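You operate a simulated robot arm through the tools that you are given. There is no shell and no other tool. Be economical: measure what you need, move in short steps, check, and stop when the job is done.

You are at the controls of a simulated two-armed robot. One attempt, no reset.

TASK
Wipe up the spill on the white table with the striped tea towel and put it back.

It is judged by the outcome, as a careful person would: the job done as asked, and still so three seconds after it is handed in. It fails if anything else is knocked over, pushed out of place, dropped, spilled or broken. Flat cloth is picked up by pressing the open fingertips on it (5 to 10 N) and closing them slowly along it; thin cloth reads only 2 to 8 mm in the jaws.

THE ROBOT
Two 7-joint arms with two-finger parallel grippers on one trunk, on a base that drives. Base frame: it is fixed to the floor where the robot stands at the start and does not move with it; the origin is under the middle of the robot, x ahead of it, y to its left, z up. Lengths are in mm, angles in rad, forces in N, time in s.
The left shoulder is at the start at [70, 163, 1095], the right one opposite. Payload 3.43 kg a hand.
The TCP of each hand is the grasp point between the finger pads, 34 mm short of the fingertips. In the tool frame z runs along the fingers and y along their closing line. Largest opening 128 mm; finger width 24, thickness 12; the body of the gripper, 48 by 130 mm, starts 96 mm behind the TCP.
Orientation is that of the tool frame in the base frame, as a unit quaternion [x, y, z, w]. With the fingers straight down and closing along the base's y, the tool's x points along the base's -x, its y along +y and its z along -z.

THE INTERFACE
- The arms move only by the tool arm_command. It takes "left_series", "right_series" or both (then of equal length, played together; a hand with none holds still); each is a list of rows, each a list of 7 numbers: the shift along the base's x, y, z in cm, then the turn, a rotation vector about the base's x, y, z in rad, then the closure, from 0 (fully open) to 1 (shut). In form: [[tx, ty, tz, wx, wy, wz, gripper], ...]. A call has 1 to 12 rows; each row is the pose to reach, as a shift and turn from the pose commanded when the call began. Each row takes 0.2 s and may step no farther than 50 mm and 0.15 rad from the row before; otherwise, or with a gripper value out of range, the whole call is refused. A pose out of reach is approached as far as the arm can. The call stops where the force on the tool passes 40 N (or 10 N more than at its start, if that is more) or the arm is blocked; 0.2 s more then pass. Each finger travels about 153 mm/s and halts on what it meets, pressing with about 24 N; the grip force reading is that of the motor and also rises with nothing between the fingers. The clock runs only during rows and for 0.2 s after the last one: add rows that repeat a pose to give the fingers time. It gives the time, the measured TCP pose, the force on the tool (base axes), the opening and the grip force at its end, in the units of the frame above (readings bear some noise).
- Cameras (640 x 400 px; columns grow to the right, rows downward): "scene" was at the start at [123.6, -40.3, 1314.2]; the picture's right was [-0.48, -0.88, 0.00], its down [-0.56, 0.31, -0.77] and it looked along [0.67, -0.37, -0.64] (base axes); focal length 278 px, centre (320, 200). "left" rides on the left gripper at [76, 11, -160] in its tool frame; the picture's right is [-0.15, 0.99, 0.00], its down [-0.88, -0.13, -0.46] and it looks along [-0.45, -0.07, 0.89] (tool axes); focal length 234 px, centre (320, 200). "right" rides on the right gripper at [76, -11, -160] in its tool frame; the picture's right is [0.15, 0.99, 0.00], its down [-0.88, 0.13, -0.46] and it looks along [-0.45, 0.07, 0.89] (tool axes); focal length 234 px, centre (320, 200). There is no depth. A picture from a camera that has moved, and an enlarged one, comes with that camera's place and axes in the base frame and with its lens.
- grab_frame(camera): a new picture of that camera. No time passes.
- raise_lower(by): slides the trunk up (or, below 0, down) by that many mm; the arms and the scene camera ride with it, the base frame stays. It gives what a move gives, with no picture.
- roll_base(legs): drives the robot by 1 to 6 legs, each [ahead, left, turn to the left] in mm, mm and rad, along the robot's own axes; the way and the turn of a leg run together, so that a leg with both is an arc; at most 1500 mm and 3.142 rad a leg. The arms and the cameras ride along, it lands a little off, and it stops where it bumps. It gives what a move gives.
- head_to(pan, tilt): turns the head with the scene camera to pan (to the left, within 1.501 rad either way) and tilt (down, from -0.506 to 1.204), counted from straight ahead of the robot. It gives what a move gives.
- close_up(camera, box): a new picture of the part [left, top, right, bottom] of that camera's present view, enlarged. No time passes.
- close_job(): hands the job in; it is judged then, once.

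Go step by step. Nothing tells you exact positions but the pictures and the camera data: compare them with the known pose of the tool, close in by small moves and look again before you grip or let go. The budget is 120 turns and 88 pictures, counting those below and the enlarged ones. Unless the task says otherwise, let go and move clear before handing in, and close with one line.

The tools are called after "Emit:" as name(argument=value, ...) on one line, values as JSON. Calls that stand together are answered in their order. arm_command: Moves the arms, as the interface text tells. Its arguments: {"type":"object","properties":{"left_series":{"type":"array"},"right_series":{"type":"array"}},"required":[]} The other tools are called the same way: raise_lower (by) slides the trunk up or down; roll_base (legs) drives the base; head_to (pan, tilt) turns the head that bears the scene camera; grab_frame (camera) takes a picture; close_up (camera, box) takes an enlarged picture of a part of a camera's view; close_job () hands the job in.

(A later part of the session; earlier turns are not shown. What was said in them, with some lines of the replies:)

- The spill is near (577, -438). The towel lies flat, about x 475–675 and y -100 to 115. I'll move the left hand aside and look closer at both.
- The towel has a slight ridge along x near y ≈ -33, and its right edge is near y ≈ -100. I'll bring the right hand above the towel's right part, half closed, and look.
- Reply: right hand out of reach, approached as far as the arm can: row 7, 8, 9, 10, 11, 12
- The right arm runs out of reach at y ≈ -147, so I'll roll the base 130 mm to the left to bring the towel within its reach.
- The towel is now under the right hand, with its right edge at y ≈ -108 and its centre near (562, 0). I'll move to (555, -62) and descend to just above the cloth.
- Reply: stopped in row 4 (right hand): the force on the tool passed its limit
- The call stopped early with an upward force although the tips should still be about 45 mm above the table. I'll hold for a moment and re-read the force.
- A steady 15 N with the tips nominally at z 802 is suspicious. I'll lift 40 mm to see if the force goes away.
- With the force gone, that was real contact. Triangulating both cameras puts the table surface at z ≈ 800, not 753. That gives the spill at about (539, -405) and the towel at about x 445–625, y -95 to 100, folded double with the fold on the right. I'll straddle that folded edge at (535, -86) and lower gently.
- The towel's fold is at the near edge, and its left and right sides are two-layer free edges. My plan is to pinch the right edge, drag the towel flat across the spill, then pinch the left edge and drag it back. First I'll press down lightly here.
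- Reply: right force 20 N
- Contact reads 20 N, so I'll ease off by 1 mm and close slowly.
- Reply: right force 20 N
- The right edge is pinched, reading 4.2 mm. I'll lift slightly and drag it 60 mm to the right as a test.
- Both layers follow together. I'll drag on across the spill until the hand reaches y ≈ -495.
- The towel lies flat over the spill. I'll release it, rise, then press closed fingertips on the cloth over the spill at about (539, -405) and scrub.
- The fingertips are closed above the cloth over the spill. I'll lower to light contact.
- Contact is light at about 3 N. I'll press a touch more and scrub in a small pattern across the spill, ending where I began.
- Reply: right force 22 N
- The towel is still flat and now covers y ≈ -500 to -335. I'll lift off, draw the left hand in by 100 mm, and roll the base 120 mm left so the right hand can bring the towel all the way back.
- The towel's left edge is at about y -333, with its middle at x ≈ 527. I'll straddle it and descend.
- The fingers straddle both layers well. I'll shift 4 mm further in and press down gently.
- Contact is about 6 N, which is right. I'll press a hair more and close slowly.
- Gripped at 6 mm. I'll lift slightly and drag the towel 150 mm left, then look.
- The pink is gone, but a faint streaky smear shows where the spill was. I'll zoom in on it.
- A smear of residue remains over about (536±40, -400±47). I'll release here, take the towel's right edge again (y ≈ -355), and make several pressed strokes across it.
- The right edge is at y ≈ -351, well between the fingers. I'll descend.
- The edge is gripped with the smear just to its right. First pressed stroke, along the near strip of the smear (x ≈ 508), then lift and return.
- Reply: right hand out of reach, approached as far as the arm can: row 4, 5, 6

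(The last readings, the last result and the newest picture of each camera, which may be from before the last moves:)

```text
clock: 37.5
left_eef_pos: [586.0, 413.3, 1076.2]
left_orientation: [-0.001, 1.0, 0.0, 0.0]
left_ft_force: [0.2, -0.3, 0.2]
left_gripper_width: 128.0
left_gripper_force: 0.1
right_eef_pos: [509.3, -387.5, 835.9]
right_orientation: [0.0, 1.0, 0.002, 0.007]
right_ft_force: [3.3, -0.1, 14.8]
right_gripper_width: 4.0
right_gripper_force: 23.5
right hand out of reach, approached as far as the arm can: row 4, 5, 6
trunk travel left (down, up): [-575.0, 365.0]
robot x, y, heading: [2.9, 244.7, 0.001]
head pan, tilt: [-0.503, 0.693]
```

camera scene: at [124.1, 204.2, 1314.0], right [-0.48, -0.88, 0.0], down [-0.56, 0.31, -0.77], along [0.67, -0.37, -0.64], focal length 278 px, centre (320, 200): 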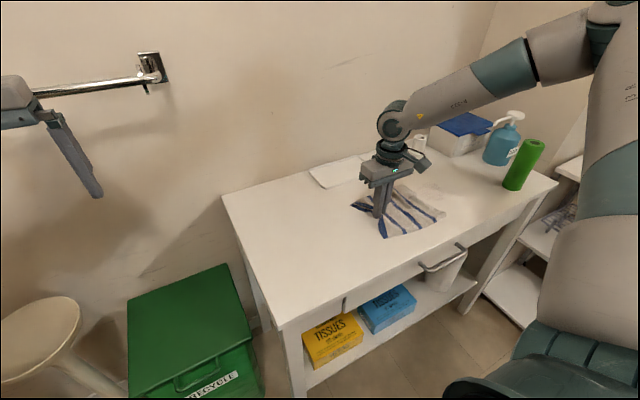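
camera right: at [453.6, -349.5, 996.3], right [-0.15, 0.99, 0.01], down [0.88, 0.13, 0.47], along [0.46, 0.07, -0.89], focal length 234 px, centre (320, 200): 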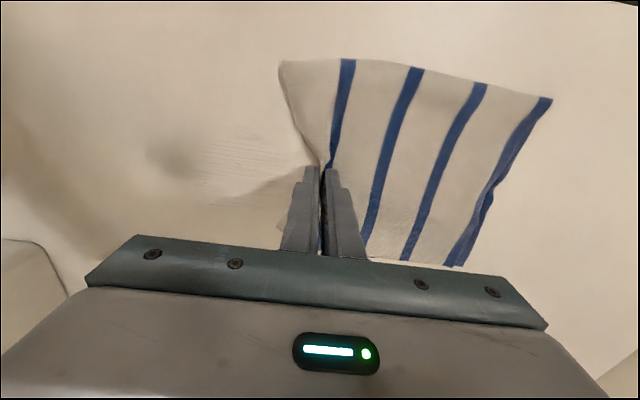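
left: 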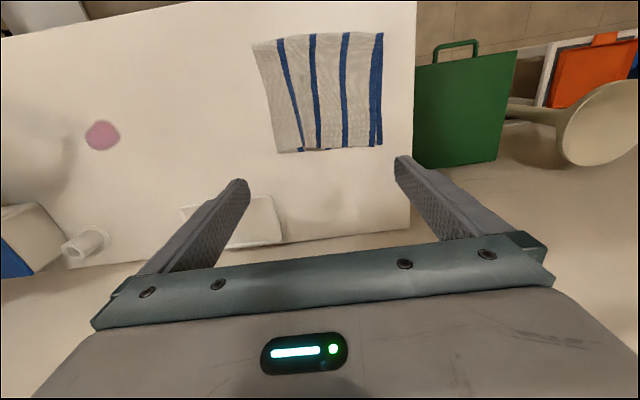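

The arm is at the end of its reach. Rolling the base 105 mm right with the hand pressed will make the stroke itself.

Emit:
roll_base(legs=[[0, -105, 0]])

Emit:
grab_frame(camera="right")

```text
clock: 38.7
left_eef_pos: [585.2, 306.8, 1076.3]
left_orientation: [-0.002, 1.0, 0.0, 0.001]
left_ft_force: [-0.4, 0.1, -0.5]
left_gripper_width: 128.0
left_gripper_force: 0.1
right_eef_pos: [508.7, -493.1, 835.9]
right_orientation: [-0.001, 1.0, 0.003, 0.006]
right_ft_force: [1.8, 2.1, 17.9]
right_gripper_width: 4.1
right_gripper_force: 24.3
trunk travel left (down, up): [-575.0, 365.0]
robot x, y, heading: [-2.7, 140.0, -0.001]
head pan, tilt: [-0.503, 0.693]
```

```text
54 pictures are left
camera right: at [429.5, -505.8, 995.6], right [-0.15, 0.99, 0.01], down [0.87, 0.13, 0.47], along [0.46, 0.07, -0.88], focal length 234 px, centre (320, 200)
```

right: 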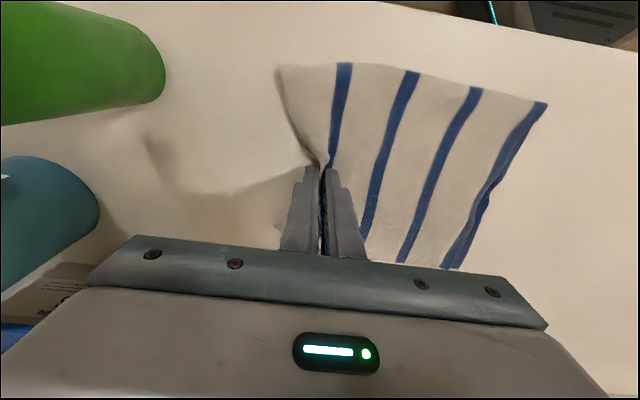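

That stroke went well. Next I'll lift a little, return, and lower for the next strip, checking where the hand ends up.

Emit:
arm_command(right_series=[[0, 4.5, 1, 0, 0, 0, 1], [0, 9, 2, 0, 0, 0, 1]])

```text
clock: 39.3
left_eef_pos: [586.4, 306.9, 1074.0]
left_orientation: [-0.002, 1.0, -0.001, 0.001]
left_ft_force: [-0.6, 0.7, 0.6]
left_gripper_width: 127.7
left_gripper_force: 0.1
right_eef_pos: [506.9, -404.6, 856.2]
right_orientation: [-0.001, 1.0, 0.004, 0.005]
right_ft_force: [1.0, -0.3, -0.3]
right_gripper_width: 3.8
right_gripper_force: 24.1
trunk travel left (down, up): [-575.0, 365.0]
robot x, y, heading: [-2.0, 140.0, 0.002]
head pan, tilt: [-0.503, 0.693]
```

Emit:
arm_command(right_series=[[1, 4, 0, 0, 0, 0, 1], [2.1, 6, -1, 0, 0, 0, 1], [2.1, 6, -2.05, 0, 0, 0, 1], [2.1, 3, -2.05, 0, 0, 0, 1], [2.1, 0, -2.05, 0, 0, 0, 1], [2.1, -3, -2.05, 0, 0, 0, 1], [2.1, -6, -2.05, 0, 0, 0, 1], [2.1, -8.5, -2.05, 0, 0, 0, 1], [2.1, -8.5, 0, 0, 0, 0, 1], [2.5, -4, 0, 0, 0, 0, 1], [3.5, 0.5, 0, 0, 0, 0, 1], [4.2, 5, 0, 0, 0, 0, 1]])

Emit:
grab_frame(camera="right")

```text
clock: 41.9
left_eef_pos: [587.0, 308.1, 1074.9]
left_orientation: [-0.001, 1.0, -0.001, -0.002]
left_ft_force: [0.2, 0.8, -0.1]
left_gripper_width: 127.8
left_gripper_force: 0.1
right_eef_pos: [553.0, -354.8, 854.6]
right_orientation: [-0.003, 1.0, 0.002, 0.004]
right_ft_force: [0.7, 0.6, -0.6]
right_gripper_width: 4.0
right_gripper_force: 23.9
trunk travel left (down, up): [-575.0, 365.0]
robot x, y, heading: [0.5, 134.3, 0.0]
head pan, tilt: [-0.503, 0.693]
```

```text
53 pictures are left
camera right: at [474.7, -365.9, 1014.5], right [-0.15, 0.99, 0.0], down [0.88, 0.13, 0.47], along [0.46, 0.07, -0.89], focal length 234 px, centre (320, 200)
```

right: 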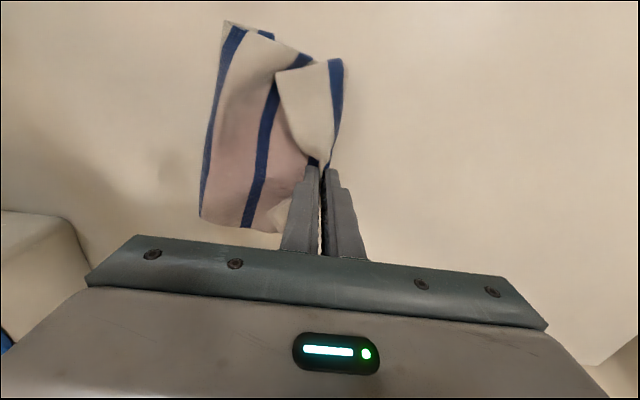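

The towel has flipped over the grip on the way back, with its stained side showing. I'll lift it so it hangs straight, inspect the table, then lay it back the right way.

Emit:
arm_command(right_series=[[0, 0, 4, 0, 0, 0, 1], [0, 0, 8, 0, 0, 0, 1], [0, 0, 12, 0, 0, 0, 1], [0, 0, 16, 0, 0, 0, 1], [0, 0, 20, 0, 0, 0, 1], [0, 0, 23, 0, 0, 0, 1], [0, 0, 23, 0, 0, 0, 1]])

Emit:
grab_frame(camera="right")

Emit:
close_up(camera="scene", box=[300, 90, 540, 260])

```text
clock: 43.5
left_eef_pos: [588.1, 305.3, 1075.0]
left_orientation: [-0.003, 1.0, 0.0, 0.0]
left_ft_force: [0.0, -0.9, 0.3]
left_gripper_width: 128.0
left_gripper_force: 0.0
right_eef_pos: [554.5, -357.6, 1081.7]
right_orientation: [-0.001, 1.0, 0.004, 0.005]
right_ft_force: [0.0, 0.3, -0.9]
right_gripper_width: 4.1
right_gripper_force: 23.9
trunk travel left (down, up): [-575.0, 365.0]
robot x, y, heading: [3.2, 138.9, 0.001]
head pan, tilt: [-0.503, 0.693]
```

```text
52 pictures are left
camera right: at [476.1, -369.4, 1241.9], right [-0.15, 0.99, 0.01], down [0.88, 0.13, 0.47], along [0.46, 0.08, -0.88], focal length 234 px, centre (320, 200)
```

right: 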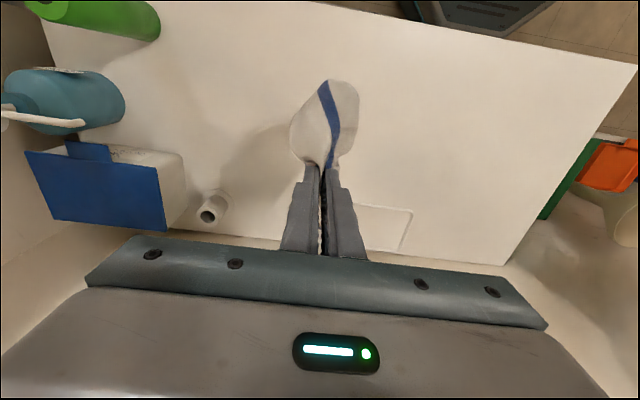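

```text
2.35 times, centred on (420, 175) of scene
camera zoom: at [124.4, 96.2, 1314.1], right [-0.48, -0.88, 0.0], down [-0.56, 0.31, -0.77], along [0.67, -0.37, -0.64], focal length 654 px, centre (85, 259)
```

zoom: 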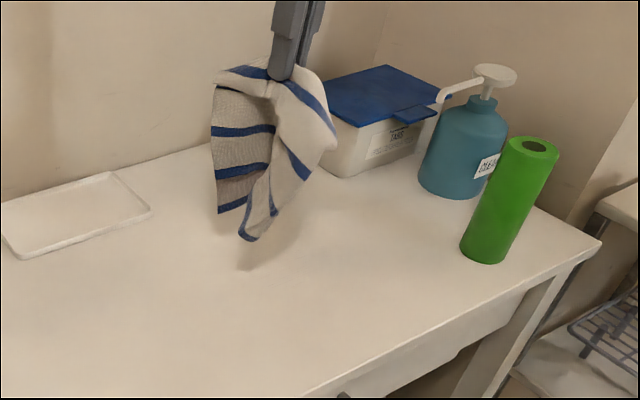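

Emit:
close_up(camera="scene", box=[355, 165, 455, 230])

Emit:
close_up(camera="right", box=[200, 70, 440, 230])

```text
6.15 times, centred on (405, 198) of scene
camera zoom: at [124.4, 96.2, 1314.1], right [-0.48, -0.88, 0.0], down [-0.56, 0.31, -0.77], along [0.67, -0.37, -0.64], focal length 1710 px, centre (-203, 215)
```

zoom: 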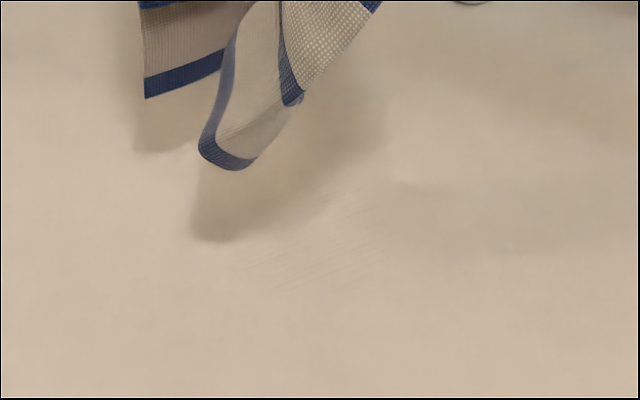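

```text
2.50 times, centred on (320, 150) of right
camera zoom: at [476.1, -369.4, 1241.9], right [-0.15, 0.99, 0.01], down [0.88, 0.13, 0.47], along [0.46, 0.08, -0.88], focal length 585 px, centre (320, 325)
```

zoom: 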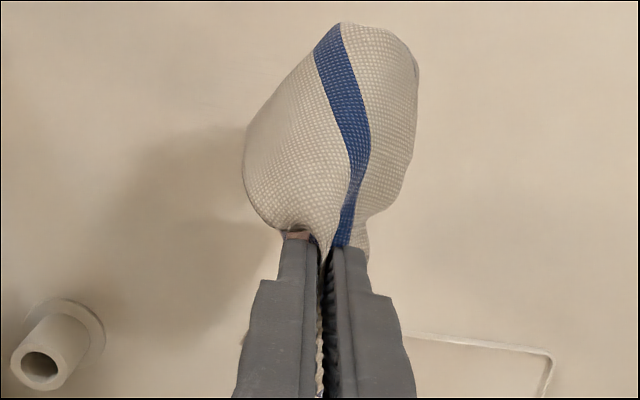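

Only faint traces remain. I'll lay the towel down right way round: let the tail touch near y ≈ -290, then lower while moving right.

Emit:
arm_command(right_series=[[-0.7, 3.4, 0, 0, 0, 0, 1], [-1.5, 6.8, -2, 0, 0, 0, 1], [-1.5, 6.8, -5, 0, 0, 0, 1], [-1.5, 6.8, -5, 0, 0, 0, 1], [-1.5, 5.5, -8, 0, 0, 0, 1], [-1.5, 3.5, -11, 0, 0, 0, 1], [-1.5, 1, -14, 0, 0, 0, 1], [-1.5, -2, -17, 0, 0, 0, 1], [-1.5, -5.5, -20, 0, 0, 0, 1], [-1.5, -9, -22, 0, 0, 0, 1], [-1.5, -12, -23.5, 0, 0, 0, 1], [-1.5, -13.5, -24, 0, 0, 0, 1]])

Emit:
grab_frame(camera="right")

Emit:
close_up(camera="scene", box=[300, 110, 540, 260])

```text
clock: 46.1
left_eef_pos: [586.7, 305.5, 1077.5]
left_orientation: [-0.002, 1.0, 0.001, 0.0]
left_ft_force: [0.5, -0.1, -0.1]
left_gripper_width: 128.1
left_gripper_force: 0.0
right_eef_pos: [534.9, -490.6, 842.8]
right_orientation: [-0.002, 1.0, 0.005, 0.006]
right_ft_force: [-0.4, 0.2, 0.1]
right_gripper_width: 4.1
right_gripper_force: 23.9
trunk travel left (down, up): [-575.0, 365.0]
robot x, y, heading: [1.5, 134.9, 0.007]
head pan, tilt: [-0.503, 0.693]
```

```text
48 pictures are left
camera right: at [456.0, -502.8, 1002.3], right [-0.15, 0.99, 0.01], down [0.88, 0.13, 0.47], along [0.46, 0.08, -0.88], focal length 234 px, centre (320, 200)
```

right: 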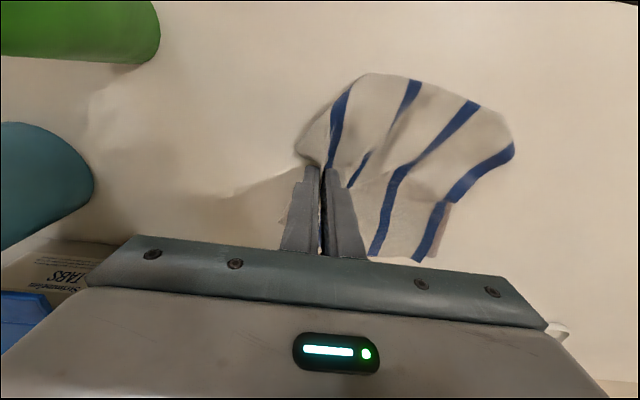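

```text
2.67 times, centred on (420, 185) of scene
camera zoom: at [123.9, 95.2, 1314.2], right [-0.48, -0.88, 0.0], down [-0.56, 0.31, -0.77], along [0.67, -0.37, -0.64], focal length 741 px, centre (53, 240)
```

zoom: 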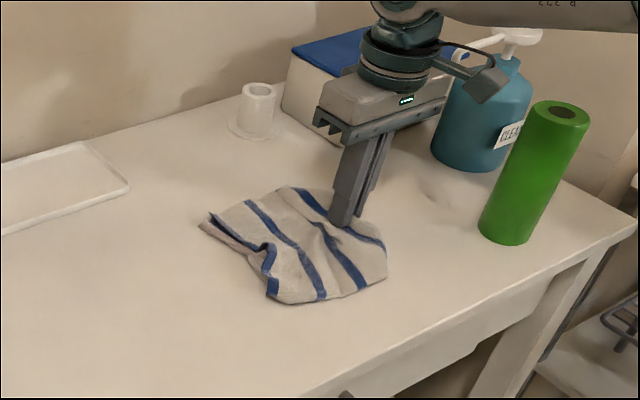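

The towel is down over the smear, right way up. I'll release and scrub with closed fingertips over the remaining traces.

Emit:
arm_command(right_series=[[0, 0, 0, 0, 0, 0, 0.95], [0, 0, 0.2, 0, 0, 0, 0.85], [0, 0, 0.5, 0, 0, 0, 0.8], [0, 0, 2.5, 0, 0, 0, 0.8], [0, 0, 5, 0, 0, 0, 0.8], [0, 4.6, 5, 0, 0, 0, 1], [0, 9, 5, 0, 0, 0, 1], [0, 9, 2, 0, 0, 0, 1], [0, 9, 0, 0, 0, 0, 1], [0, 9, -0.4, 0, 0, 0, 1], [0, 9, -0.55, 0, 0, 0, 1]])

Emit:
grab_frame(camera="right")

```text
clock: 48.5
left_eef_pos: [586.9, 305.9, 1075.8]
left_orientation: [-0.001, 1.0, 0.0, 0.0]
left_ft_force: [0.3, 0.7, -0.3]
left_gripper_width: 128.1
left_gripper_force: 0.0
right_eef_pos: [536.9, -397.9, 837.4]
right_orientation: [-0.001, 1.0, 0.004, 0.005]
right_ft_force: [0.6, 0.8, -0.6]
right_gripper_width: 0.0
right_gripper_force: 23.9
trunk travel left (down, up): [-575.0, 365.0]
robot x, y, heading: [-0.6, 136.2, 0.006]
head pan, tilt: [-0.503, 0.693]
```

```text
46 pictures are left
camera right: at [457.5, -410.6, 997.8], right [-0.15, 0.99, 0.01], down [0.88, 0.13, 0.47], along [0.46, 0.08, -0.88], focal length 234 px, centre (320, 200)
```

right: 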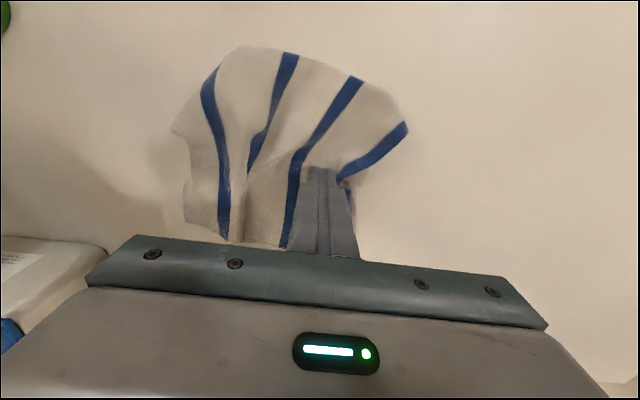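

Emit:
arm_command(right_series=[[0, -2, -0.15, 0, 0, 0, 1], [0, -2, -0.25, 0, 0, 0, 1], [2.5, -2, -0.25, 0, 0, 0, 1], [0, -2, -0.25, 0, 0, 0, 1], [-2.5, -2, -0.25, 0, 0, 0, 1], [-2.5, -0.5, -0.25, 0, 0, 0, 1], [0, 0.5, -0.25, 0, 0, 0, 1], [2.5, 0.5, -0.25, 0, 0, 0, 1], [2.5, 2, -0.25, 0, 0, 0, 1], [0, 2.5, -0.25, 0, 0, 0, 1], [-2.5, 2.5, -0.25, 0, 0, 0, 1], [0, 3, -0.25, 0, 0, 0, 1]])

Emit:
grab_frame(camera="right")

```text
clock: 51.1
left_eef_pos: [588.4, 308.1, 1074.8]
left_orientation: [-0.002, 1.0, -0.001, -0.002]
left_ft_force: [0.5, 0.6, -0.6]
left_gripper_width: 128.2
left_gripper_force: 0.1
right_eef_pos: [538.9, -369.2, 836.7]
right_orientation: [-0.001, 1.0, 0.004, 0.004]
right_ft_force: [-0.9, 0.3, 2.9]
right_gripper_width: 0.0
right_gripper_force: 23.8
trunk travel left (down, up): [-575.0, 365.0]
robot x, y, heading: [3.4, 136.2, 0.007]
head pan, tilt: [-0.503, 0.693]
```

```text
45 pictures are left
camera right: at [459.6, -381.1, 996.9], right [-0.15, 0.99, 0.0], down [0.88, 0.13, 0.46], along [0.46, 0.07, -0.89], focal length 234 px, centre (320, 200)
```

right: 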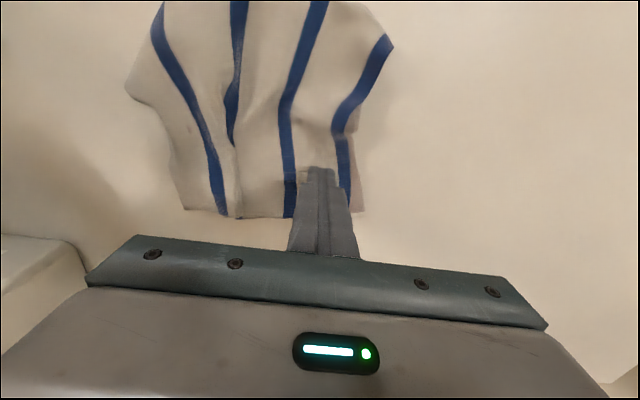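

The towel moves along with the pressed fingers and has flattened nicely. I'll lift and move to the side to see what the table looks like.

Emit:
arm_command(right_series=[[0, 0, 3, 0, 0, 0, 1], [0, 0, 7, 0, 0, 0, 1], [0, 4, 10, 0, 0, 0, 1], [0, 8, 13, 0, 0, 0, 1], [0, 12, 13, 0, 0, 0, 1]])

Emit:
grab_frame(camera="right")

Emit:
close_up(camera="scene", box=[320, 150, 480, 250])

```text
clock: 52.3
left_eef_pos: [587.4, 306.7, 1074.9]
left_orientation: [-0.002, 1.0, -0.001, 0.0]
left_ft_force: [0.7, 0.4, 0.2]
left_gripper_width: 128.0
left_gripper_force: 0.0
right_eef_pos: [535.1, -249.1, 967.0]
right_orientation: [-0.002, 1.0, 0.003, 0.005]
right_ft_force: [0.2, 1.1, 0.5]
right_gripper_width: 0.0
right_gripper_force: 24.1
trunk travel left (down, up): [-575.0, 365.0]
robot x, y, heading: [-2.8, 135.2, 0.003]
head pan, tilt: [-0.503, 0.693]
```

```text
44 pictures are left
camera right: at [456.4, -261.0, 1127.2], right [-0.15, 0.99, 0.0], down [0.88, 0.13, 0.47], along [0.46, 0.07, -0.88], focal length 234 px, centre (320, 200)
```

right: 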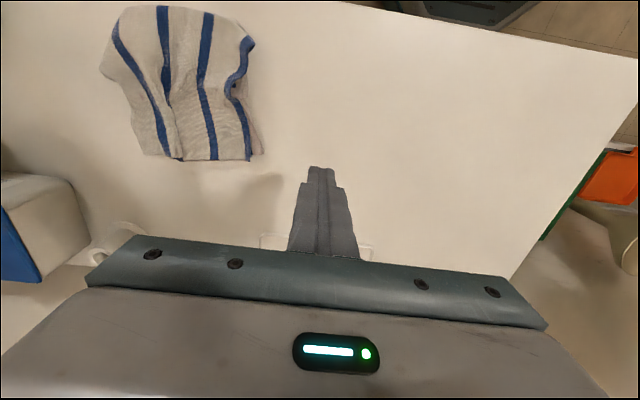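

```text
4.00 times, centred on (400, 200) of scene
camera zoom: at [124.8, 97.7, 1314.1], right [-0.48, -0.88, 0.0], down [-0.56, 0.31, -0.77], along [0.67, -0.37, -0.64], focal length 1112 px, centre (0, 200)
```

zoom: 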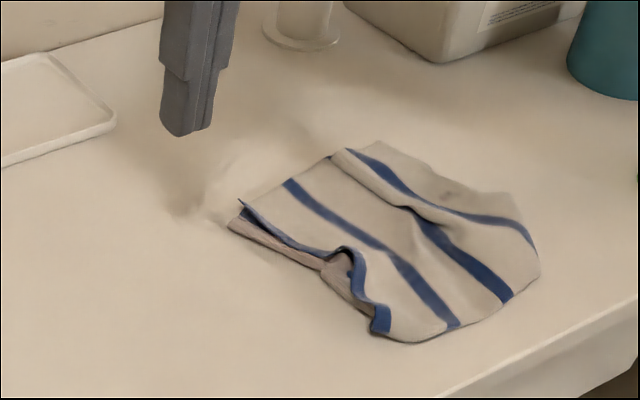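

The towel lies over the smear area with its left edge at y ≈ -345. I'll roll the base left 100 mm, then pinch that edge to drag it home.

Emit:
roll_base(legs=[[0, 100, 0]])

Emit:
arm_command(right_series=[[-1, -4.5, 0, 0, 0, 0, 0.9], [-2, -9, 0, 0, 0, 0, 0.75], [-3, -13.5, 0, 0, 0, 0, 0.6], [-3, -18, -1, 0, 0, 0, 0.5], [-3, -20.5, -4, 0, 0, 0, 0.48], [-3, -20.5, -7.5, 0, 0, 0, 0.48], [-3, -20.5, -10.5, 0, 0, 0, 0.48], [-3, -20.5, -10.5, 0, 0, 0, 0.48]])

Emit:
grab_frame(camera="right")

```text
clock: 53.5
left_eef_pos: [585.9, 405.9, 1075.3]
left_orientation: [-0.002, 1.0, 0.0, 0.0]
left_ft_force: [-0.3, -1.1, -0.6]
left_gripper_width: 127.9
left_gripper_force: 0.1
right_eef_pos: [534.5, -151.0, 967.0]
right_orientation: [-0.002, 1.0, 0.004, 0.005]
right_ft_force: [0.4, -0.5, -0.4]
right_gripper_width: 0.0
right_gripper_force: 24.4
trunk travel left (down, up): [-575.0, 365.0]
robot x, y, heading: [-0.3, 236.9, 0.003]
head pan, tilt: [-0.503, 0.693]
```

```text
clock: 55.3
left_eef_pos: [586.0, 404.9, 1074.9]
left_orientation: [-0.001, 1.0, 0.001, -0.001]
left_ft_force: [0.2, 0.3, -0.4]
left_gripper_width: 127.8
left_gripper_force: 0.1
right_eef_pos: [503.3, -357.6, 863.4]
right_orientation: [-0.001, 1.0, 0.004, 0.006]
right_ft_force: [0.2, -0.7, -0.5]
right_gripper_width: 66.7
right_gripper_force: 0.1
trunk travel left (down, up): [-575.0, 365.0]
robot x, y, heading: [-0.5, 236.2, 0.001]
head pan, tilt: [-0.503, 0.693]
```

```text
42 pictures are left
camera right: at [424.8, -369.6, 1022.1], right [-0.15, 0.99, 0.01], down [0.87, 0.13, 0.47], along [0.46, 0.07, -0.88], focal length 234 px, centre (320, 200)
```

right: 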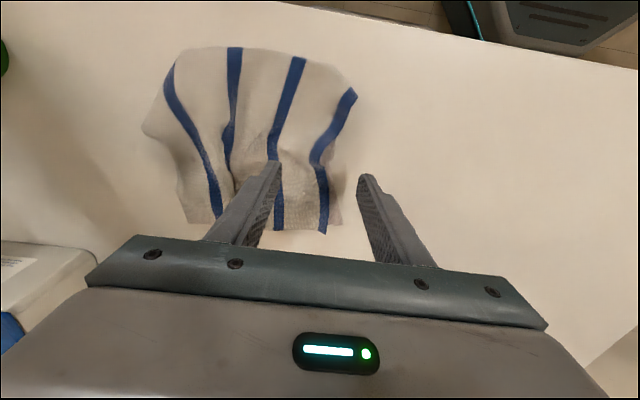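

Emit:
arm_command(right_series=[[0, -0.8, -1.2, 0, 0, 0, 0.48], [0, -0.8, -2.2, 0, 0, 0, 0.48], [0, -0.8, -2.6, 0, 0, 0, 0.48], [0, -0.8, -2.75, 0, 0, 0, 0.48], [0, -0.8, -2.75, 0, 0, 0, 0.48]])

```text
clock: 56.5
left_eef_pos: [585.9, 405.7, 1075.1]
left_orientation: [-0.002, 1.0, 0.0, 0.0]
left_ft_force: [0.7, 0.2, -0.5]
left_gripper_width: 128.2
left_gripper_force: 0.1
right_eef_pos: [503.7, -363.7, 835.8]
right_orientation: [-0.002, 1.0, 0.003, 0.008]
right_ft_force: [3.3, -2.3, 9.6]
right_gripper_width: 67.5
right_gripper_force: 0.6
trunk travel left (down, up): [-575.0, 365.0]
robot x, y, heading: [-0.3, 235.4, 0.003]
head pan, tilt: [-0.503, 0.693]
```

Emit:
arm_command(right_series=[[0, 0, 0, 0, 0, 0, 0.52], [0, 0, 0, 0, 0, 0, 0.57], [0, 0, 0, 0, 0, 0, 0.62], [0, 0, 0, 0, 0, 0, 0.67], [0, 0, 0, 0, 0, 0, 0.72], [0, 0, 0, 0, 0, 0, 0.77], [0, 0, 0, 0, 0, 0, 0.82], [0, 0, 0, 0, 0, 0, 0.87], [0, 0, 0, 0, 0, 0, 0.92], [0, 0, 0, 0, 0, 0, 0.97], [0, 0, 0, 0, 0, 0, 1], [0, 0, 0, 0, 0, 0, 1]])

Emit:
close_up(camera="right", box=[140, 20, 460, 250])

```text
clock: 59.1
left_eef_pos: [584.9, 405.4, 1075.5]
left_orientation: [-0.002, 1.0, -0.001, -0.001]
left_ft_force: [0.0, 0.4, 0.3]
left_gripper_width: 127.9
left_gripper_force: 0.0
right_eef_pos: [503.5, -364.7, 836.1]
right_orientation: [-0.001, 1.0, 0.004, 0.006]
right_ft_force: [0.7, -6.6, 16.8]
right_gripper_width: 5.0
right_gripper_force: 23.8
trunk travel left (down, up): [-575.0, 365.0]
robot x, y, heading: [-0.9, 233.5, 0.003]
head pan, tilt: [-0.503, 0.693]
```

```text
1.74 times, centred on (300, 135) of right
camera zoom: at [424.2, -376.0, 995.6], right [-0.15, 0.99, 0.0], down [0.87, 0.13, 0.47], along [0.46, 0.07, -0.88], focal length 407 px, centre (355, 313)
```

zoom: 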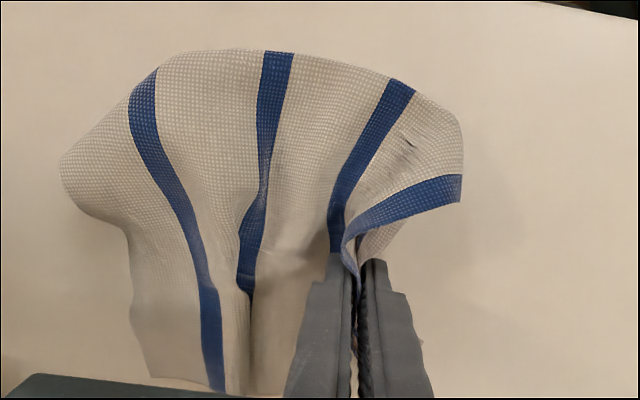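

Both layers are pinched. I'll drag left 180 mm, easing 3 cm back from the front edge, and then check the table.

Emit:
arm_command(right_series=[[0, 0, 0.2, 0, 0, 0, 1], [0.5, 2, 0.2, 0, 0, 0, 1], [1, 5, 0.2, 0, 0, 0, 1], [1.5, 8, 0.2, 0, 0, 0, 1], [2, 11, 0.2, 0, 0, 0, 1], [2.5, 14, 0.2, 0, 0, 0, 1], [3, 18, 0.2, 0, 0, 0, 1], [3, 22, 0.2, 0, 0, 0, 1], [3, 26, 0.2, 0, 0, 0, 1]])

Emit:
grab_frame(camera="right")

Emit:
close_up(camera="scene", box=[300, 130, 500, 270])

```text
clock: 61.1
left_eef_pos: [587.2, 406.7, 1073.7]
left_orientation: [-0.003, 1.0, -0.001, -0.001]
left_ft_force: [1.7, 0.4, 0.0]
left_gripper_width: 127.9
left_gripper_force: 0.0
right_eef_pos: [534.0, -99.2, 837.3]
right_orientation: [-0.002, 1.0, 0.004, 0.004]
right_ft_force: [0.3, 0.2, 0.3]
right_gripper_width: 4.3
right_gripper_force: 24.3
trunk travel left (down, up): [-575.0, 365.0]
robot x, y, heading: [-0.5, 238.6, 0.004]
head pan, tilt: [-0.503, 0.693]
```

```text
40 pictures are left
camera right: at [455.5, -110.8, 997.5], right [-0.15, 0.99, 0.01], down [0.88, 0.13, 0.46], along [0.46, 0.07, -0.89], focal length 234 px, centre (320, 200)
```

right: 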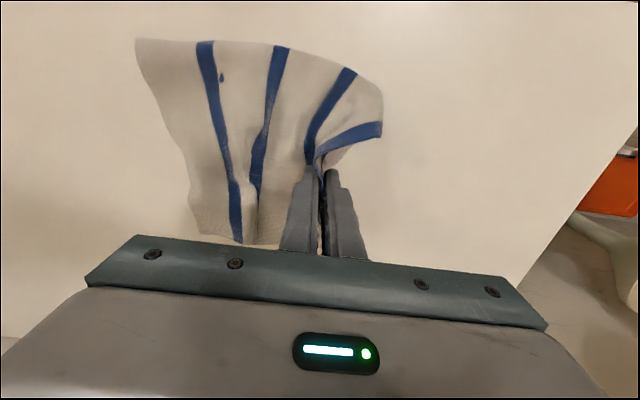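

```text
2.86 times, centred on (400, 200) of scene
camera zoom: at [124.8, 198.0, 1313.9], right [-0.48, -0.88, 0.0], down [-0.56, 0.31, -0.77], along [0.67, -0.37, -0.64], focal length 794 px, centre (91, 200)
```

zoom: 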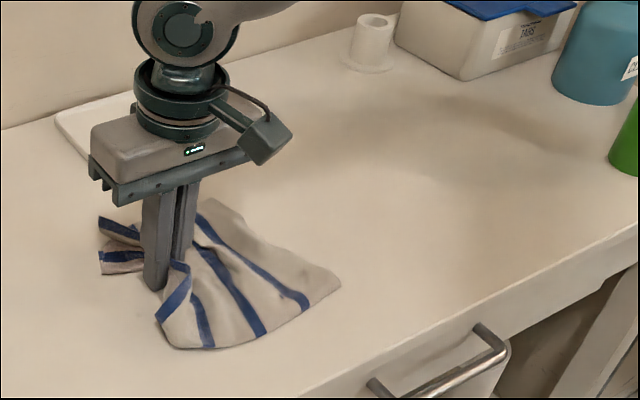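

Emit:
close_up(camera="scene", box=[390, 165, 470, 220])

```text
7.27 times, centred on (430, 192) of scene
camera zoom: at [124.8, 198.0, 1313.9], right [-0.48, -0.88, 0.0], down [-0.56, 0.31, -0.77], along [0.67, -0.37, -0.64], focal length 2021 px, centre (-480, 254)
```

zoom: 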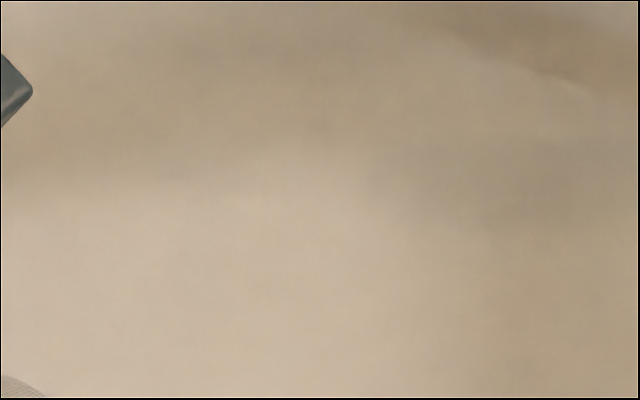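

The spill spot looks clean. I'll drag the towel the rest of the way, with the hand going to y ≈ 80.

Emit:
arm_command(right_series=[[0, 3, 0, 0, 0, 0, 1], [0, 6, 0, 0, 0, 0, 1], [0, 9, 0, 0, 0, 0, 1], [0, 12, 0, 0, 0, 0, 1], [0, 15, 0, 0, 0, 0, 1], [0, 18, 0, 0, 0, 0, 1]])

Emit:
grab_frame(camera="right")

Emit:
close_up(camera="scene", box=[220, 160, 420, 300])

```text
clock: 62.5
left_eef_pos: [586.2, 406.0, 1075.5]
left_orientation: [-0.002, 1.0, 0.0, -0.002]
left_ft_force: [0.3, -0.2, -0.4]
left_gripper_width: 127.9
left_gripper_force: 0.0
right_eef_pos: [532.0, 69.4, 841.0]
right_orientation: [0.0, 1.0, 0.005, 0.005]
right_ft_force: [0.4, -0.6, 0.7]
right_gripper_width: 4.4
right_gripper_force: 24.1
right hand out of reach, approached as far as the arm can: row 6
trunk travel left (down, up): [-575.0, 365.0]
robot x, y, heading: [-0.2, 238.9, 0.004]
head pan, tilt: [-0.503, 0.693]
```

```text
37 pictures are left
camera right: at [453.8, 58.0, 1000.4], right [-0.15, 0.99, 0.01], down [0.87, 0.13, 0.47], along [0.46, 0.08, -0.88], focal length 234 px, centre (320, 200)
```

right: 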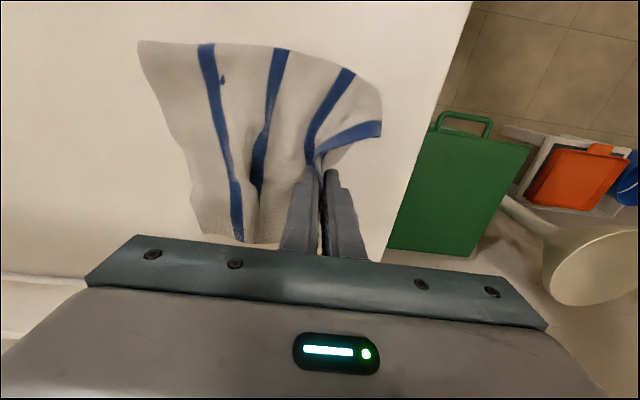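

```text
2.86 times, centred on (320, 230) of scene
camera zoom: at [124.2, 196.4, 1314.2], right [-0.48, -0.88, 0.0], down [-0.56, 0.31, -0.77], along [0.67, -0.37, -0.64], focal length 794 px, centre (320, 114)
```

zoom: 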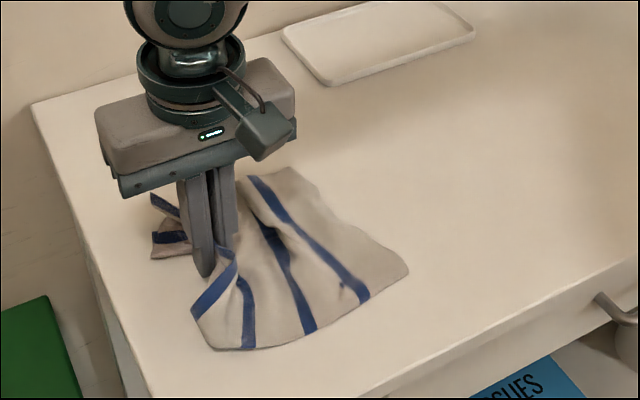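

The towel is nearly back in its place. I'll release and look at how it settles.

Emit:
arm_command(right_series=[[0, 0, 0, 0, 0, 0, 0.95], [0, 0, 0.1, 0, 0, 0, 0.85], [0, 0, 0.5, 0, 0, 0, 0.8], [0, 0, 2.5, 0, 0, 0, 0.8], [0, -2, 6, 0, 0, 0, 0.8], [0, -5, 10, 0, 0, 0, 0.9], [0, -9, 12, 0, 0, 0, 1], [0, -13, 12, 0, 0, 0, 1]])

Emit:
grab_frame(camera="right")

Emit:
close_up(camera="scene", box=[220, 160, 420, 300])

```text
clock: 64.3
left_eef_pos: [585.6, 404.0, 1075.9]
left_orientation: [-0.002, 1.0, 0.001, 0.0]
left_ft_force: [0.0, -0.6, 0.9]
left_gripper_width: 128.1
left_gripper_force: 0.0
right_eef_pos: [531.4, -61.9, 960.0]
right_orientation: [-0.001, 1.0, 0.004, 0.005]
right_ft_force: [-0.3, 0.1, -0.5]
right_gripper_width: 0.0
right_gripper_force: 23.9
trunk travel left (down, up): [-575.0, 365.0]
robot x, y, heading: [3.5, 235.5, 0.009]
head pan, tilt: [-0.503, 0.693]
```

```text
35 pictures are left
camera right: at [452.3, -75.2, 1119.5], right [-0.15, 0.99, 0.01], down [0.88, 0.13, 0.47], along [0.46, 0.08, -0.88], focal length 234 px, centre (320, 200)
```

right: 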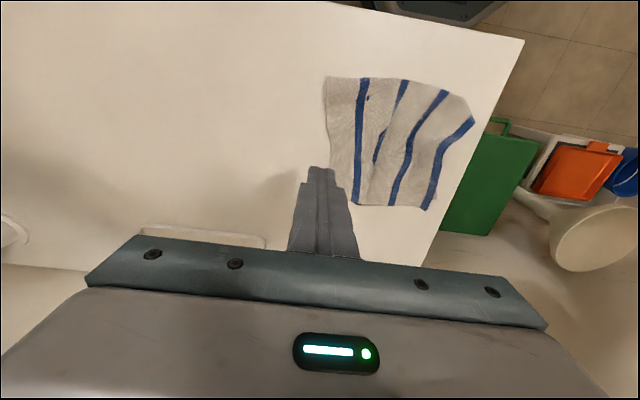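

```text
2.86 times, centred on (320, 230) of scene
camera zoom: at [123.3, 194.9, 1314.2], right [-0.48, -0.88, 0.0], down [-0.56, 0.31, -0.77], along [0.67, -0.37, -0.64], focal length 794 px, centre (320, 114)
```

zoom: 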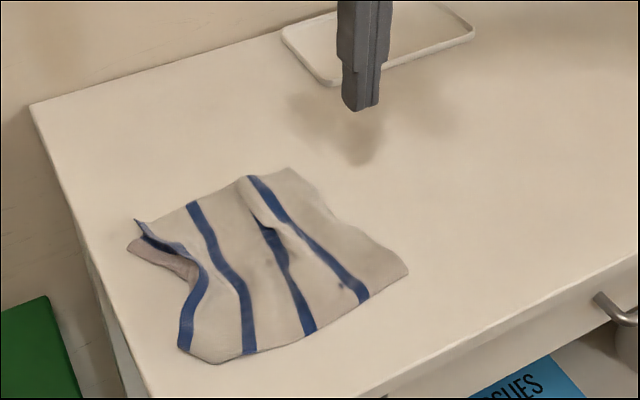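

The towel is back but sits about 25 mm too far left, with small wrinkles. I'll pinch its right edge (y ≈ -52) and pull it gently to the right to recentre and smooth it.

Emit:
arm_command(right_series=[[0, 2, -2, 0, 0, 0, 0.9], [0, 2, -4, 0, 0, 0, 0.7], [0, 2, -6, 0, 0, 0, 0.55], [0, 2, -9, 0, 0, 0, 0.55], [0, 2, -11.5, 0, 0, 0, 0.55], [0, 2, -12, 0, 0, 0, 0.55], [0, 2, -12, 0, 0, 0, 0.55]])

Emit:
grab_frame(camera="right")

```text
clock: 65.9
left_eef_pos: [586.8, 406.8, 1075.7]
left_orientation: [-0.002, 1.0, 0.001, -0.001]
left_ft_force: [-0.3, -0.4, 0.4]
left_gripper_width: 127.6
left_gripper_force: 0.0
right_eef_pos: [531.5, -39.7, 842.7]
right_orientation: [-0.002, 1.0, 0.004, 0.006]
right_ft_force: [-0.3, -0.5, 0.4]
right_gripper_width: 57.4
right_gripper_force: 0.1
trunk travel left (down, up): [-575.0, 365.0]
robot x, y, heading: [1.0, 235.8, 0.001]
head pan, tilt: [-0.503, 0.693]
```

```text
33 pictures are left
camera right: at [453.2, -53.0, 1001.6], right [-0.15, 0.99, 0.01], down [0.88, 0.13, 0.47], along [0.46, 0.07, -0.88], focal length 234 px, centre (320, 200)
```

right: 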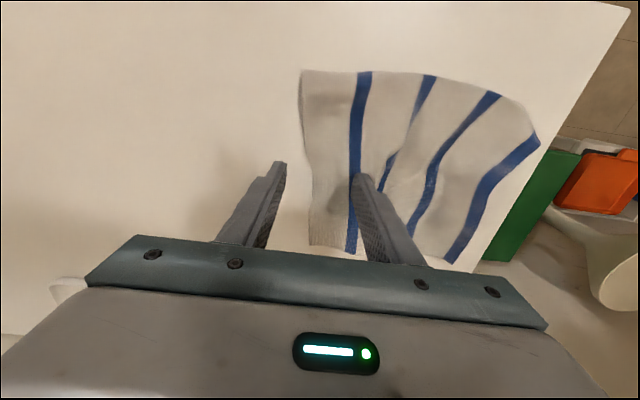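

Emit:
arm_command(right_series=[[0, 0, -0.4, 0, 0, 0, 0.55], [0, 0, -0.65, 0, 0, 0, 0.55], [0, 0, -0.72, 0, 0, 0, 0.55], [0, 0, -0.72, 0, 0, 0, 0.6], [0, 0, -0.72, 0, 0, 0, 0.66], [0, 0, -0.72, 0, 0, 0, 0.72], [0, 0, -0.72, 0, 0, 0, 0.78], [0, 0, -0.72, 0, 0, 0, 0.84], [0, 0, -0.72, 0, 0, 0, 0.9], [0, 0, -0.72, 0, 0, 0, 0.95], [0, 0, -0.72, 0, 0, 0, 1], [0, 0, -0.72, 0, 0, 0, 1]])

Emit:
grab_frame(camera="right")

```text
clock: 68.5
left_eef_pos: [584.9, 407.1, 1076.0]
left_orientation: [-0.001, 1.0, -0.001, 0.001]
left_ft_force: [0.1, 0.5, -0.2]
left_gripper_width: 128.0
left_gripper_force: 0.1
right_eef_pos: [530.1, -40.6, 835.1]
right_orientation: [-0.003, 1.0, 0.004, 0.007]
right_ft_force: [0.2, 5.7, 21.6]
right_gripper_width: 4.2
right_gripper_force: 23.9
trunk travel left (down, up): [-575.0, 365.0]
robot x, y, heading: [-0.6, 237.4, 0.003]
head pan, tilt: [-0.503, 0.693]
```

```text
32 pictures are left
camera right: at [451.7, -51.2, 995.5], right [-0.15, 0.99, 0.01], down [0.87, 0.13, 0.47], along [0.46, 0.07, -0.88], focal length 234 px, centre (320, 200)
```

right: 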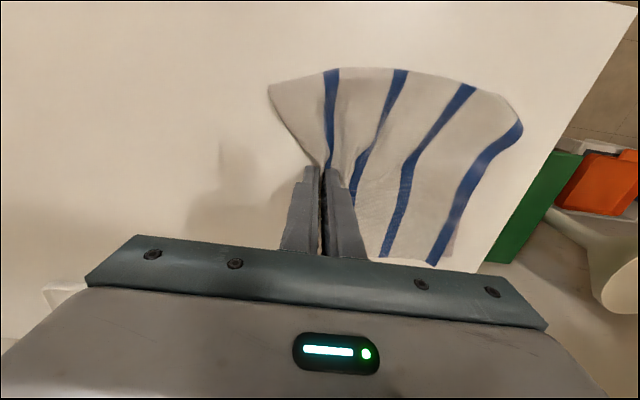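

Emit:
arm_command(right_series=[[0, 0, 0.25, 0, 0, 0, 1], [0, -1.5, 0.25, 0, 0, 0, 1], [0, -3, 0.25, 0, 0, 0, 1], [0, -4.3, 0.25, 0, 0, 0, 1], [0, -4.3, 0.25, 0, 0, 0, 0.95], [0, -4.3, 0.3, 0, 0, 0, 0.85], [0, -4.3, 0.6, 0, 0, 0, 0.8], [0, -4.3, 3, 0, 0, 0, 0.8], [0, -4.3, 7, 0, 0, 0, 0.9], [0, -6, 11, 0, 0, 0, 1], [0, -9, 14, 0, 0, 0, 1], [0, -13, 14, 0, 0, 0, 1]])

Emit:
grab_frame(camera="right")

Emit:
close_up(camera="scene", box=[220, 160, 420, 300])

```text
clock: 71.1
left_eef_pos: [586.8, 403.9, 1074.9]
left_orientation: [-0.002, 1.0, 0.0, 0.0]
left_ft_force: [0.0, -0.8, 0.2]
left_gripper_width: 128.0
left_gripper_force: 0.1
right_eef_pos: [530.2, -172.3, 973.7]
right_orientation: [-0.001, 1.0, 0.005, 0.005]
right_ft_force: [-0.4, 0.4, -0.9]
right_gripper_width: 0.0
right_gripper_force: 24.3
trunk travel left (down, up): [-575.0, 365.0]
robot x, y, heading: [-0.8, 239.9, 0.001]
head pan, tilt: [-0.503, 0.693]
```

```text
31 pictures are left
camera right: at [452.1, -185.0, 1133.4], right [-0.15, 0.99, 0.01], down [0.88, 0.13, 0.47], along [0.46, 0.08, -0.89], focal length 234 px, centre (320, 200)
```

right: 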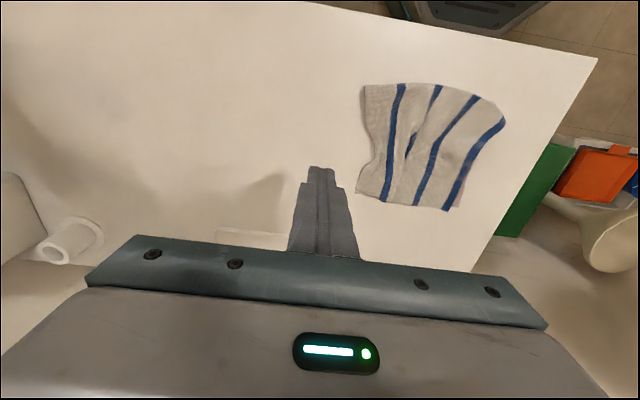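

```text
2.86 times, centred on (320, 230) of scene
camera zoom: at [123.9, 194.5, 1314.1], right [-0.48, -0.88, 0.0], down [-0.56, 0.31, -0.77], along [0.67, -0.37, -0.64], focal length 794 px, centre (320, 114)
```

zoom: 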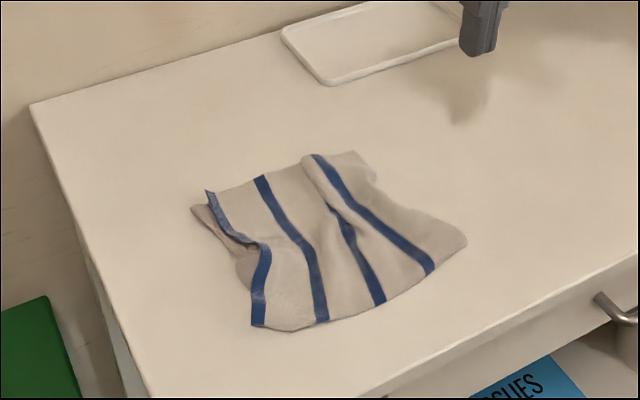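

The pull overshot: the towel now spans about y -125 to 63, against -96 to 100 originally. I'll press two fingertips lightly near its middle and slide it 33 mm left.

Emit:
arm_command(right_series=[[0, 4.5, 0, 0, 0, 0, 0.9], [0, 9, 0, 0, 0, 0, 0.75], [0, 13, -2, 0, 0, 0, 0.6], [0, 14.2, -6, 0, 0, 0, 0.5], [0, 14.2, -10, 0, 0, 0, 0.5], [0, 14.2, -12.5, 0, 0, 0, 0.5], [0, 14.2, -13.4, 0, 0, 0, 0.5], [0, 14.2, -13.7, 0, 0, 0, 0.5], [0, 14.2, -13.8, 0, 0, 0, 0.5]])

Emit:
grab_frame(camera="right")

```text
clock: 73.1
left_eef_pos: [585.0, 407.1, 1076.0]
left_orientation: [-0.001, 1.0, -0.001, 0.0]
left_ft_force: [0.6, -0.1, 0.0]
left_gripper_width: 128.0
left_gripper_force: 0.0
right_eef_pos: [531.6, -28.9, 836.4]
right_orientation: [-0.002, 1.0, 0.003, 0.007]
right_ft_force: [-0.7, -0.2, 9.0]
right_gripper_width: 64.1
right_gripper_force: 0.0
trunk travel left (down, up): [-575.0, 365.0]
robot x, y, heading: [1.8, 241.0, 0.002]
head pan, tilt: [-0.503, 0.693]
```

```text
29 pictures are left
camera right: at [452.3, -41.2, 996.0], right [-0.15, 0.99, 0.01], down [0.87, 0.13, 0.47], along [0.46, 0.07, -0.88], focal length 234 px, centre (320, 200)
```

right: 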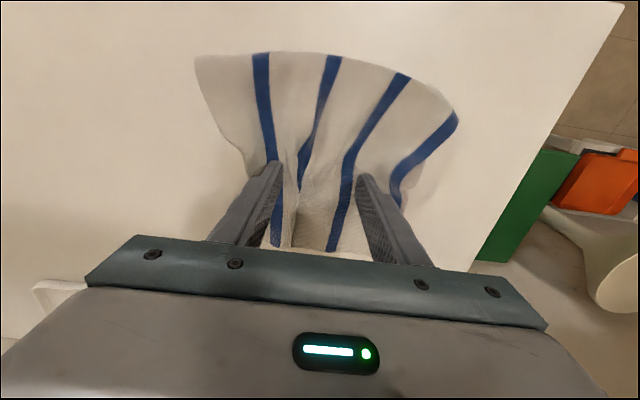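

Good contact at 9 N. I'll slide left 35 mm while opening the fingers a little to smooth the wrinkle.

Emit:
arm_command(right_series=[[0, 0, -0.04, 0, 0, 0, 0.48], [0.2, 0.6, -0.04, 0, 0, 0, 0.45], [0.3, 1.2, -0.04, 0, 0, 0, 0.42], [0.4, 1.8, -0.04, 0, 0, 0, 0.4], [0.5, 2.4, -0.04, 0, 0, 0, 0.38], [0.5, 3, -0.04, 0, 0, 0, 0.37], [0.5, 3.5, -0.04, 0, 0, 0, 0.37], [0.5, 3.5, 2, 0, 0, 0, 0.37], [0.5, 3.5, 6, 0, 0, 0, 0.37], [0.5, 1, 10, 0, 0, 0, 0.5], [0.5, -3, 13, 0, 0, 0, 0.7], [0.5, -7, 13, 0, 0, 0, 0.9]])

Emit:
arm_command(right_series=[[0, -4.5, 0, 0, 0, 0, 1], [0, -9, 0, 0, 0, 0, 1]])

Emit:
grab_frame(camera="right")

Emit:
close_up(camera="scene", box=[220, 160, 420, 300])

```text
clock: 75.7
left_eef_pos: [586.8, 405.1, 1076.3]
left_orientation: [-0.002, 1.0, 0.001, 0.0]
left_ft_force: [-0.1, -0.5, 1.2]
left_gripper_width: 128.1
left_gripper_force: 0.2
right_eef_pos: [532.4, -104.7, 963.6]
right_orientation: [-0.002, 1.0, 0.004, 0.005]
right_ft_force: [0.4, -0.8, 0.0]
right_gripper_width: 13.0
right_gripper_force: 0.0
trunk travel left (down, up): [-575.0, 365.0]
robot x, y, heading: [-1.3, 235.2, 0.003]
head pan, tilt: [-0.503, 0.693]
```

```text
clock: 76.3
left_eef_pos: [585.4, 403.9, 1075.4]
left_orientation: [-0.002, 1.0, 0.001, 0.0]
left_ft_force: [-0.7, -0.4, 0.4]
left_gripper_width: 128.2
left_gripper_force: 0.1
right_eef_pos: [530.7, -194.9, 965.1]
right_orientation: [-0.001, 1.0, 0.004, 0.006]
right_ft_force: [-0.1, -1.0, 0.4]
right_gripper_width: 0.0
right_gripper_force: 23.7
trunk travel left (down, up): [-575.0, 365.0]
robot x, y, heading: [-1.7, 230.6, 0.007]
head pan, tilt: [-0.503, 0.693]
```

```text
28 pictures are left
camera right: at [451.7, -207.1, 1125.0], right [-0.15, 0.99, 0.01], down [0.87, 0.13, 0.47], along [0.46, 0.08, -0.88], focal length 234 px, centre (320, 200)
```

right: 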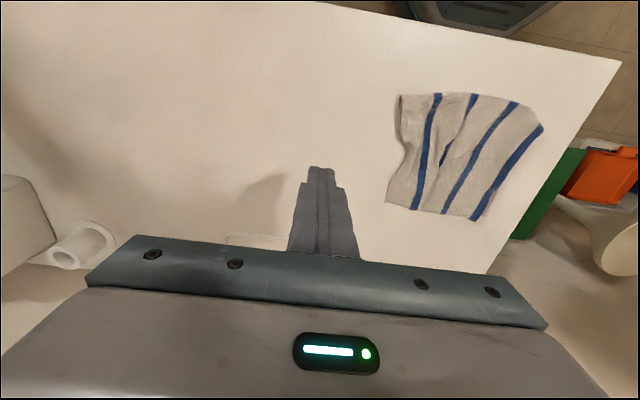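

```text
2.86 times, centred on (320, 230) of scene
camera zoom: at [123.4, 195.1, 1314.2], right [-0.48, -0.88, 0.0], down [-0.56, 0.31, -0.77], along [0.67, -0.37, -0.64], focal length 794 px, centre (320, 114)
```

zoom: 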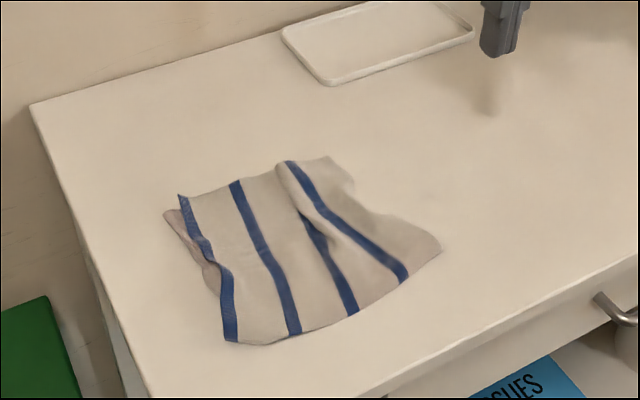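

The towel is back within about 1 cm of its original place and lies fairly flat. Finally I'll inspect the spill spot with the right camera.

Emit:
arm_command(right_series=[[0, -4.5, 0, 0, 0, 0, 0.8], [0, -9, 0, 0, 0, 0, 0.5], [0, -13, 0, 0, 0, 0, 0.2], [0, -16, 0, 0, 0, 0, 0], [0, -16, 0, 0, 0, 0, 0]])

Emit:
close_up(camera="right", box=[130, 60, 430, 240])

Emit:
grab_frame(camera="scene")

```text
clock: 77.5
left_eef_pos: [585.3, 406.4, 1075.8]
left_orientation: [-0.002, 1.0, 0.0, 0.0]
left_ft_force: [0.3, 0.4, -0.8]
left_gripper_width: 128.2
left_gripper_force: 0.1
right_eef_pos: [533.5, -351.2, 965.6]
right_orientation: [-0.001, 1.0, 0.003, 0.005]
right_ft_force: [-0.8, -0.2, -0.2]
right_gripper_width: 128.1
right_gripper_force: 0.0
trunk travel left (down, up): [-575.0, 365.0]
robot x, y, heading: [0.8, 235.5, 0.0]
head pan, tilt: [-0.503, 0.693]
```

```text
2.13 times, centred on (280, 150) of right
camera zoom: at [454.1, -363.3, 1126.0], right [-0.15, 0.99, 0.01], down [0.88, 0.13, 0.47], along [0.46, 0.07, -0.88], focal length 500 px, centre (405, 307)
```

zoom: 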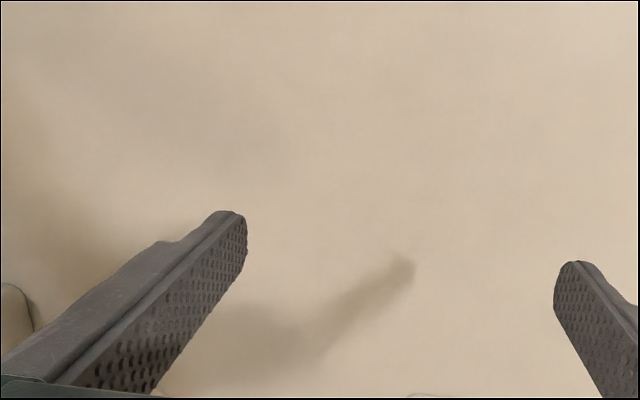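

```text
25 pictures are left
camera scene: at [124.0, 196.9, 1314.2], right [-0.48, -0.88, 0.0], down [-0.56, 0.31, -0.77], along [0.67, -0.37, -0.64], focal length 278 px, centre (320, 200)
```

scene: 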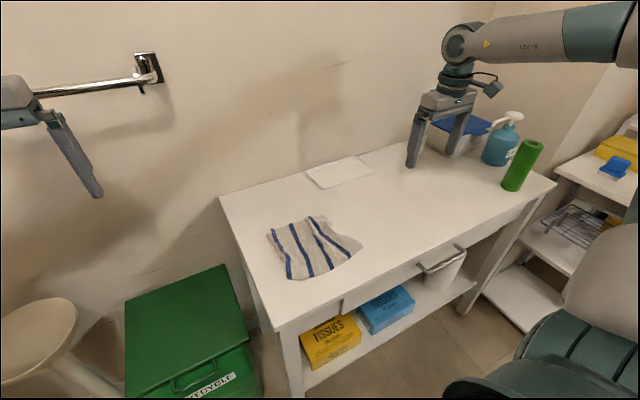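

The spill spot is clean, the towel is back in place, and nothing else has moved, so I'm handing in.

Emit:
close_job()

```text
The job is handed in.
```

I wiped the spill off the white table, and close-ups of the spot show no residue. The striped towel is back within about 1 cm of where it started. It is lying fairly flat but has a few wrinkles, the top layer at its left edge is slightly out of line, and its underside is stained pink. Both hands are clear of everything, and nothing else was moved.
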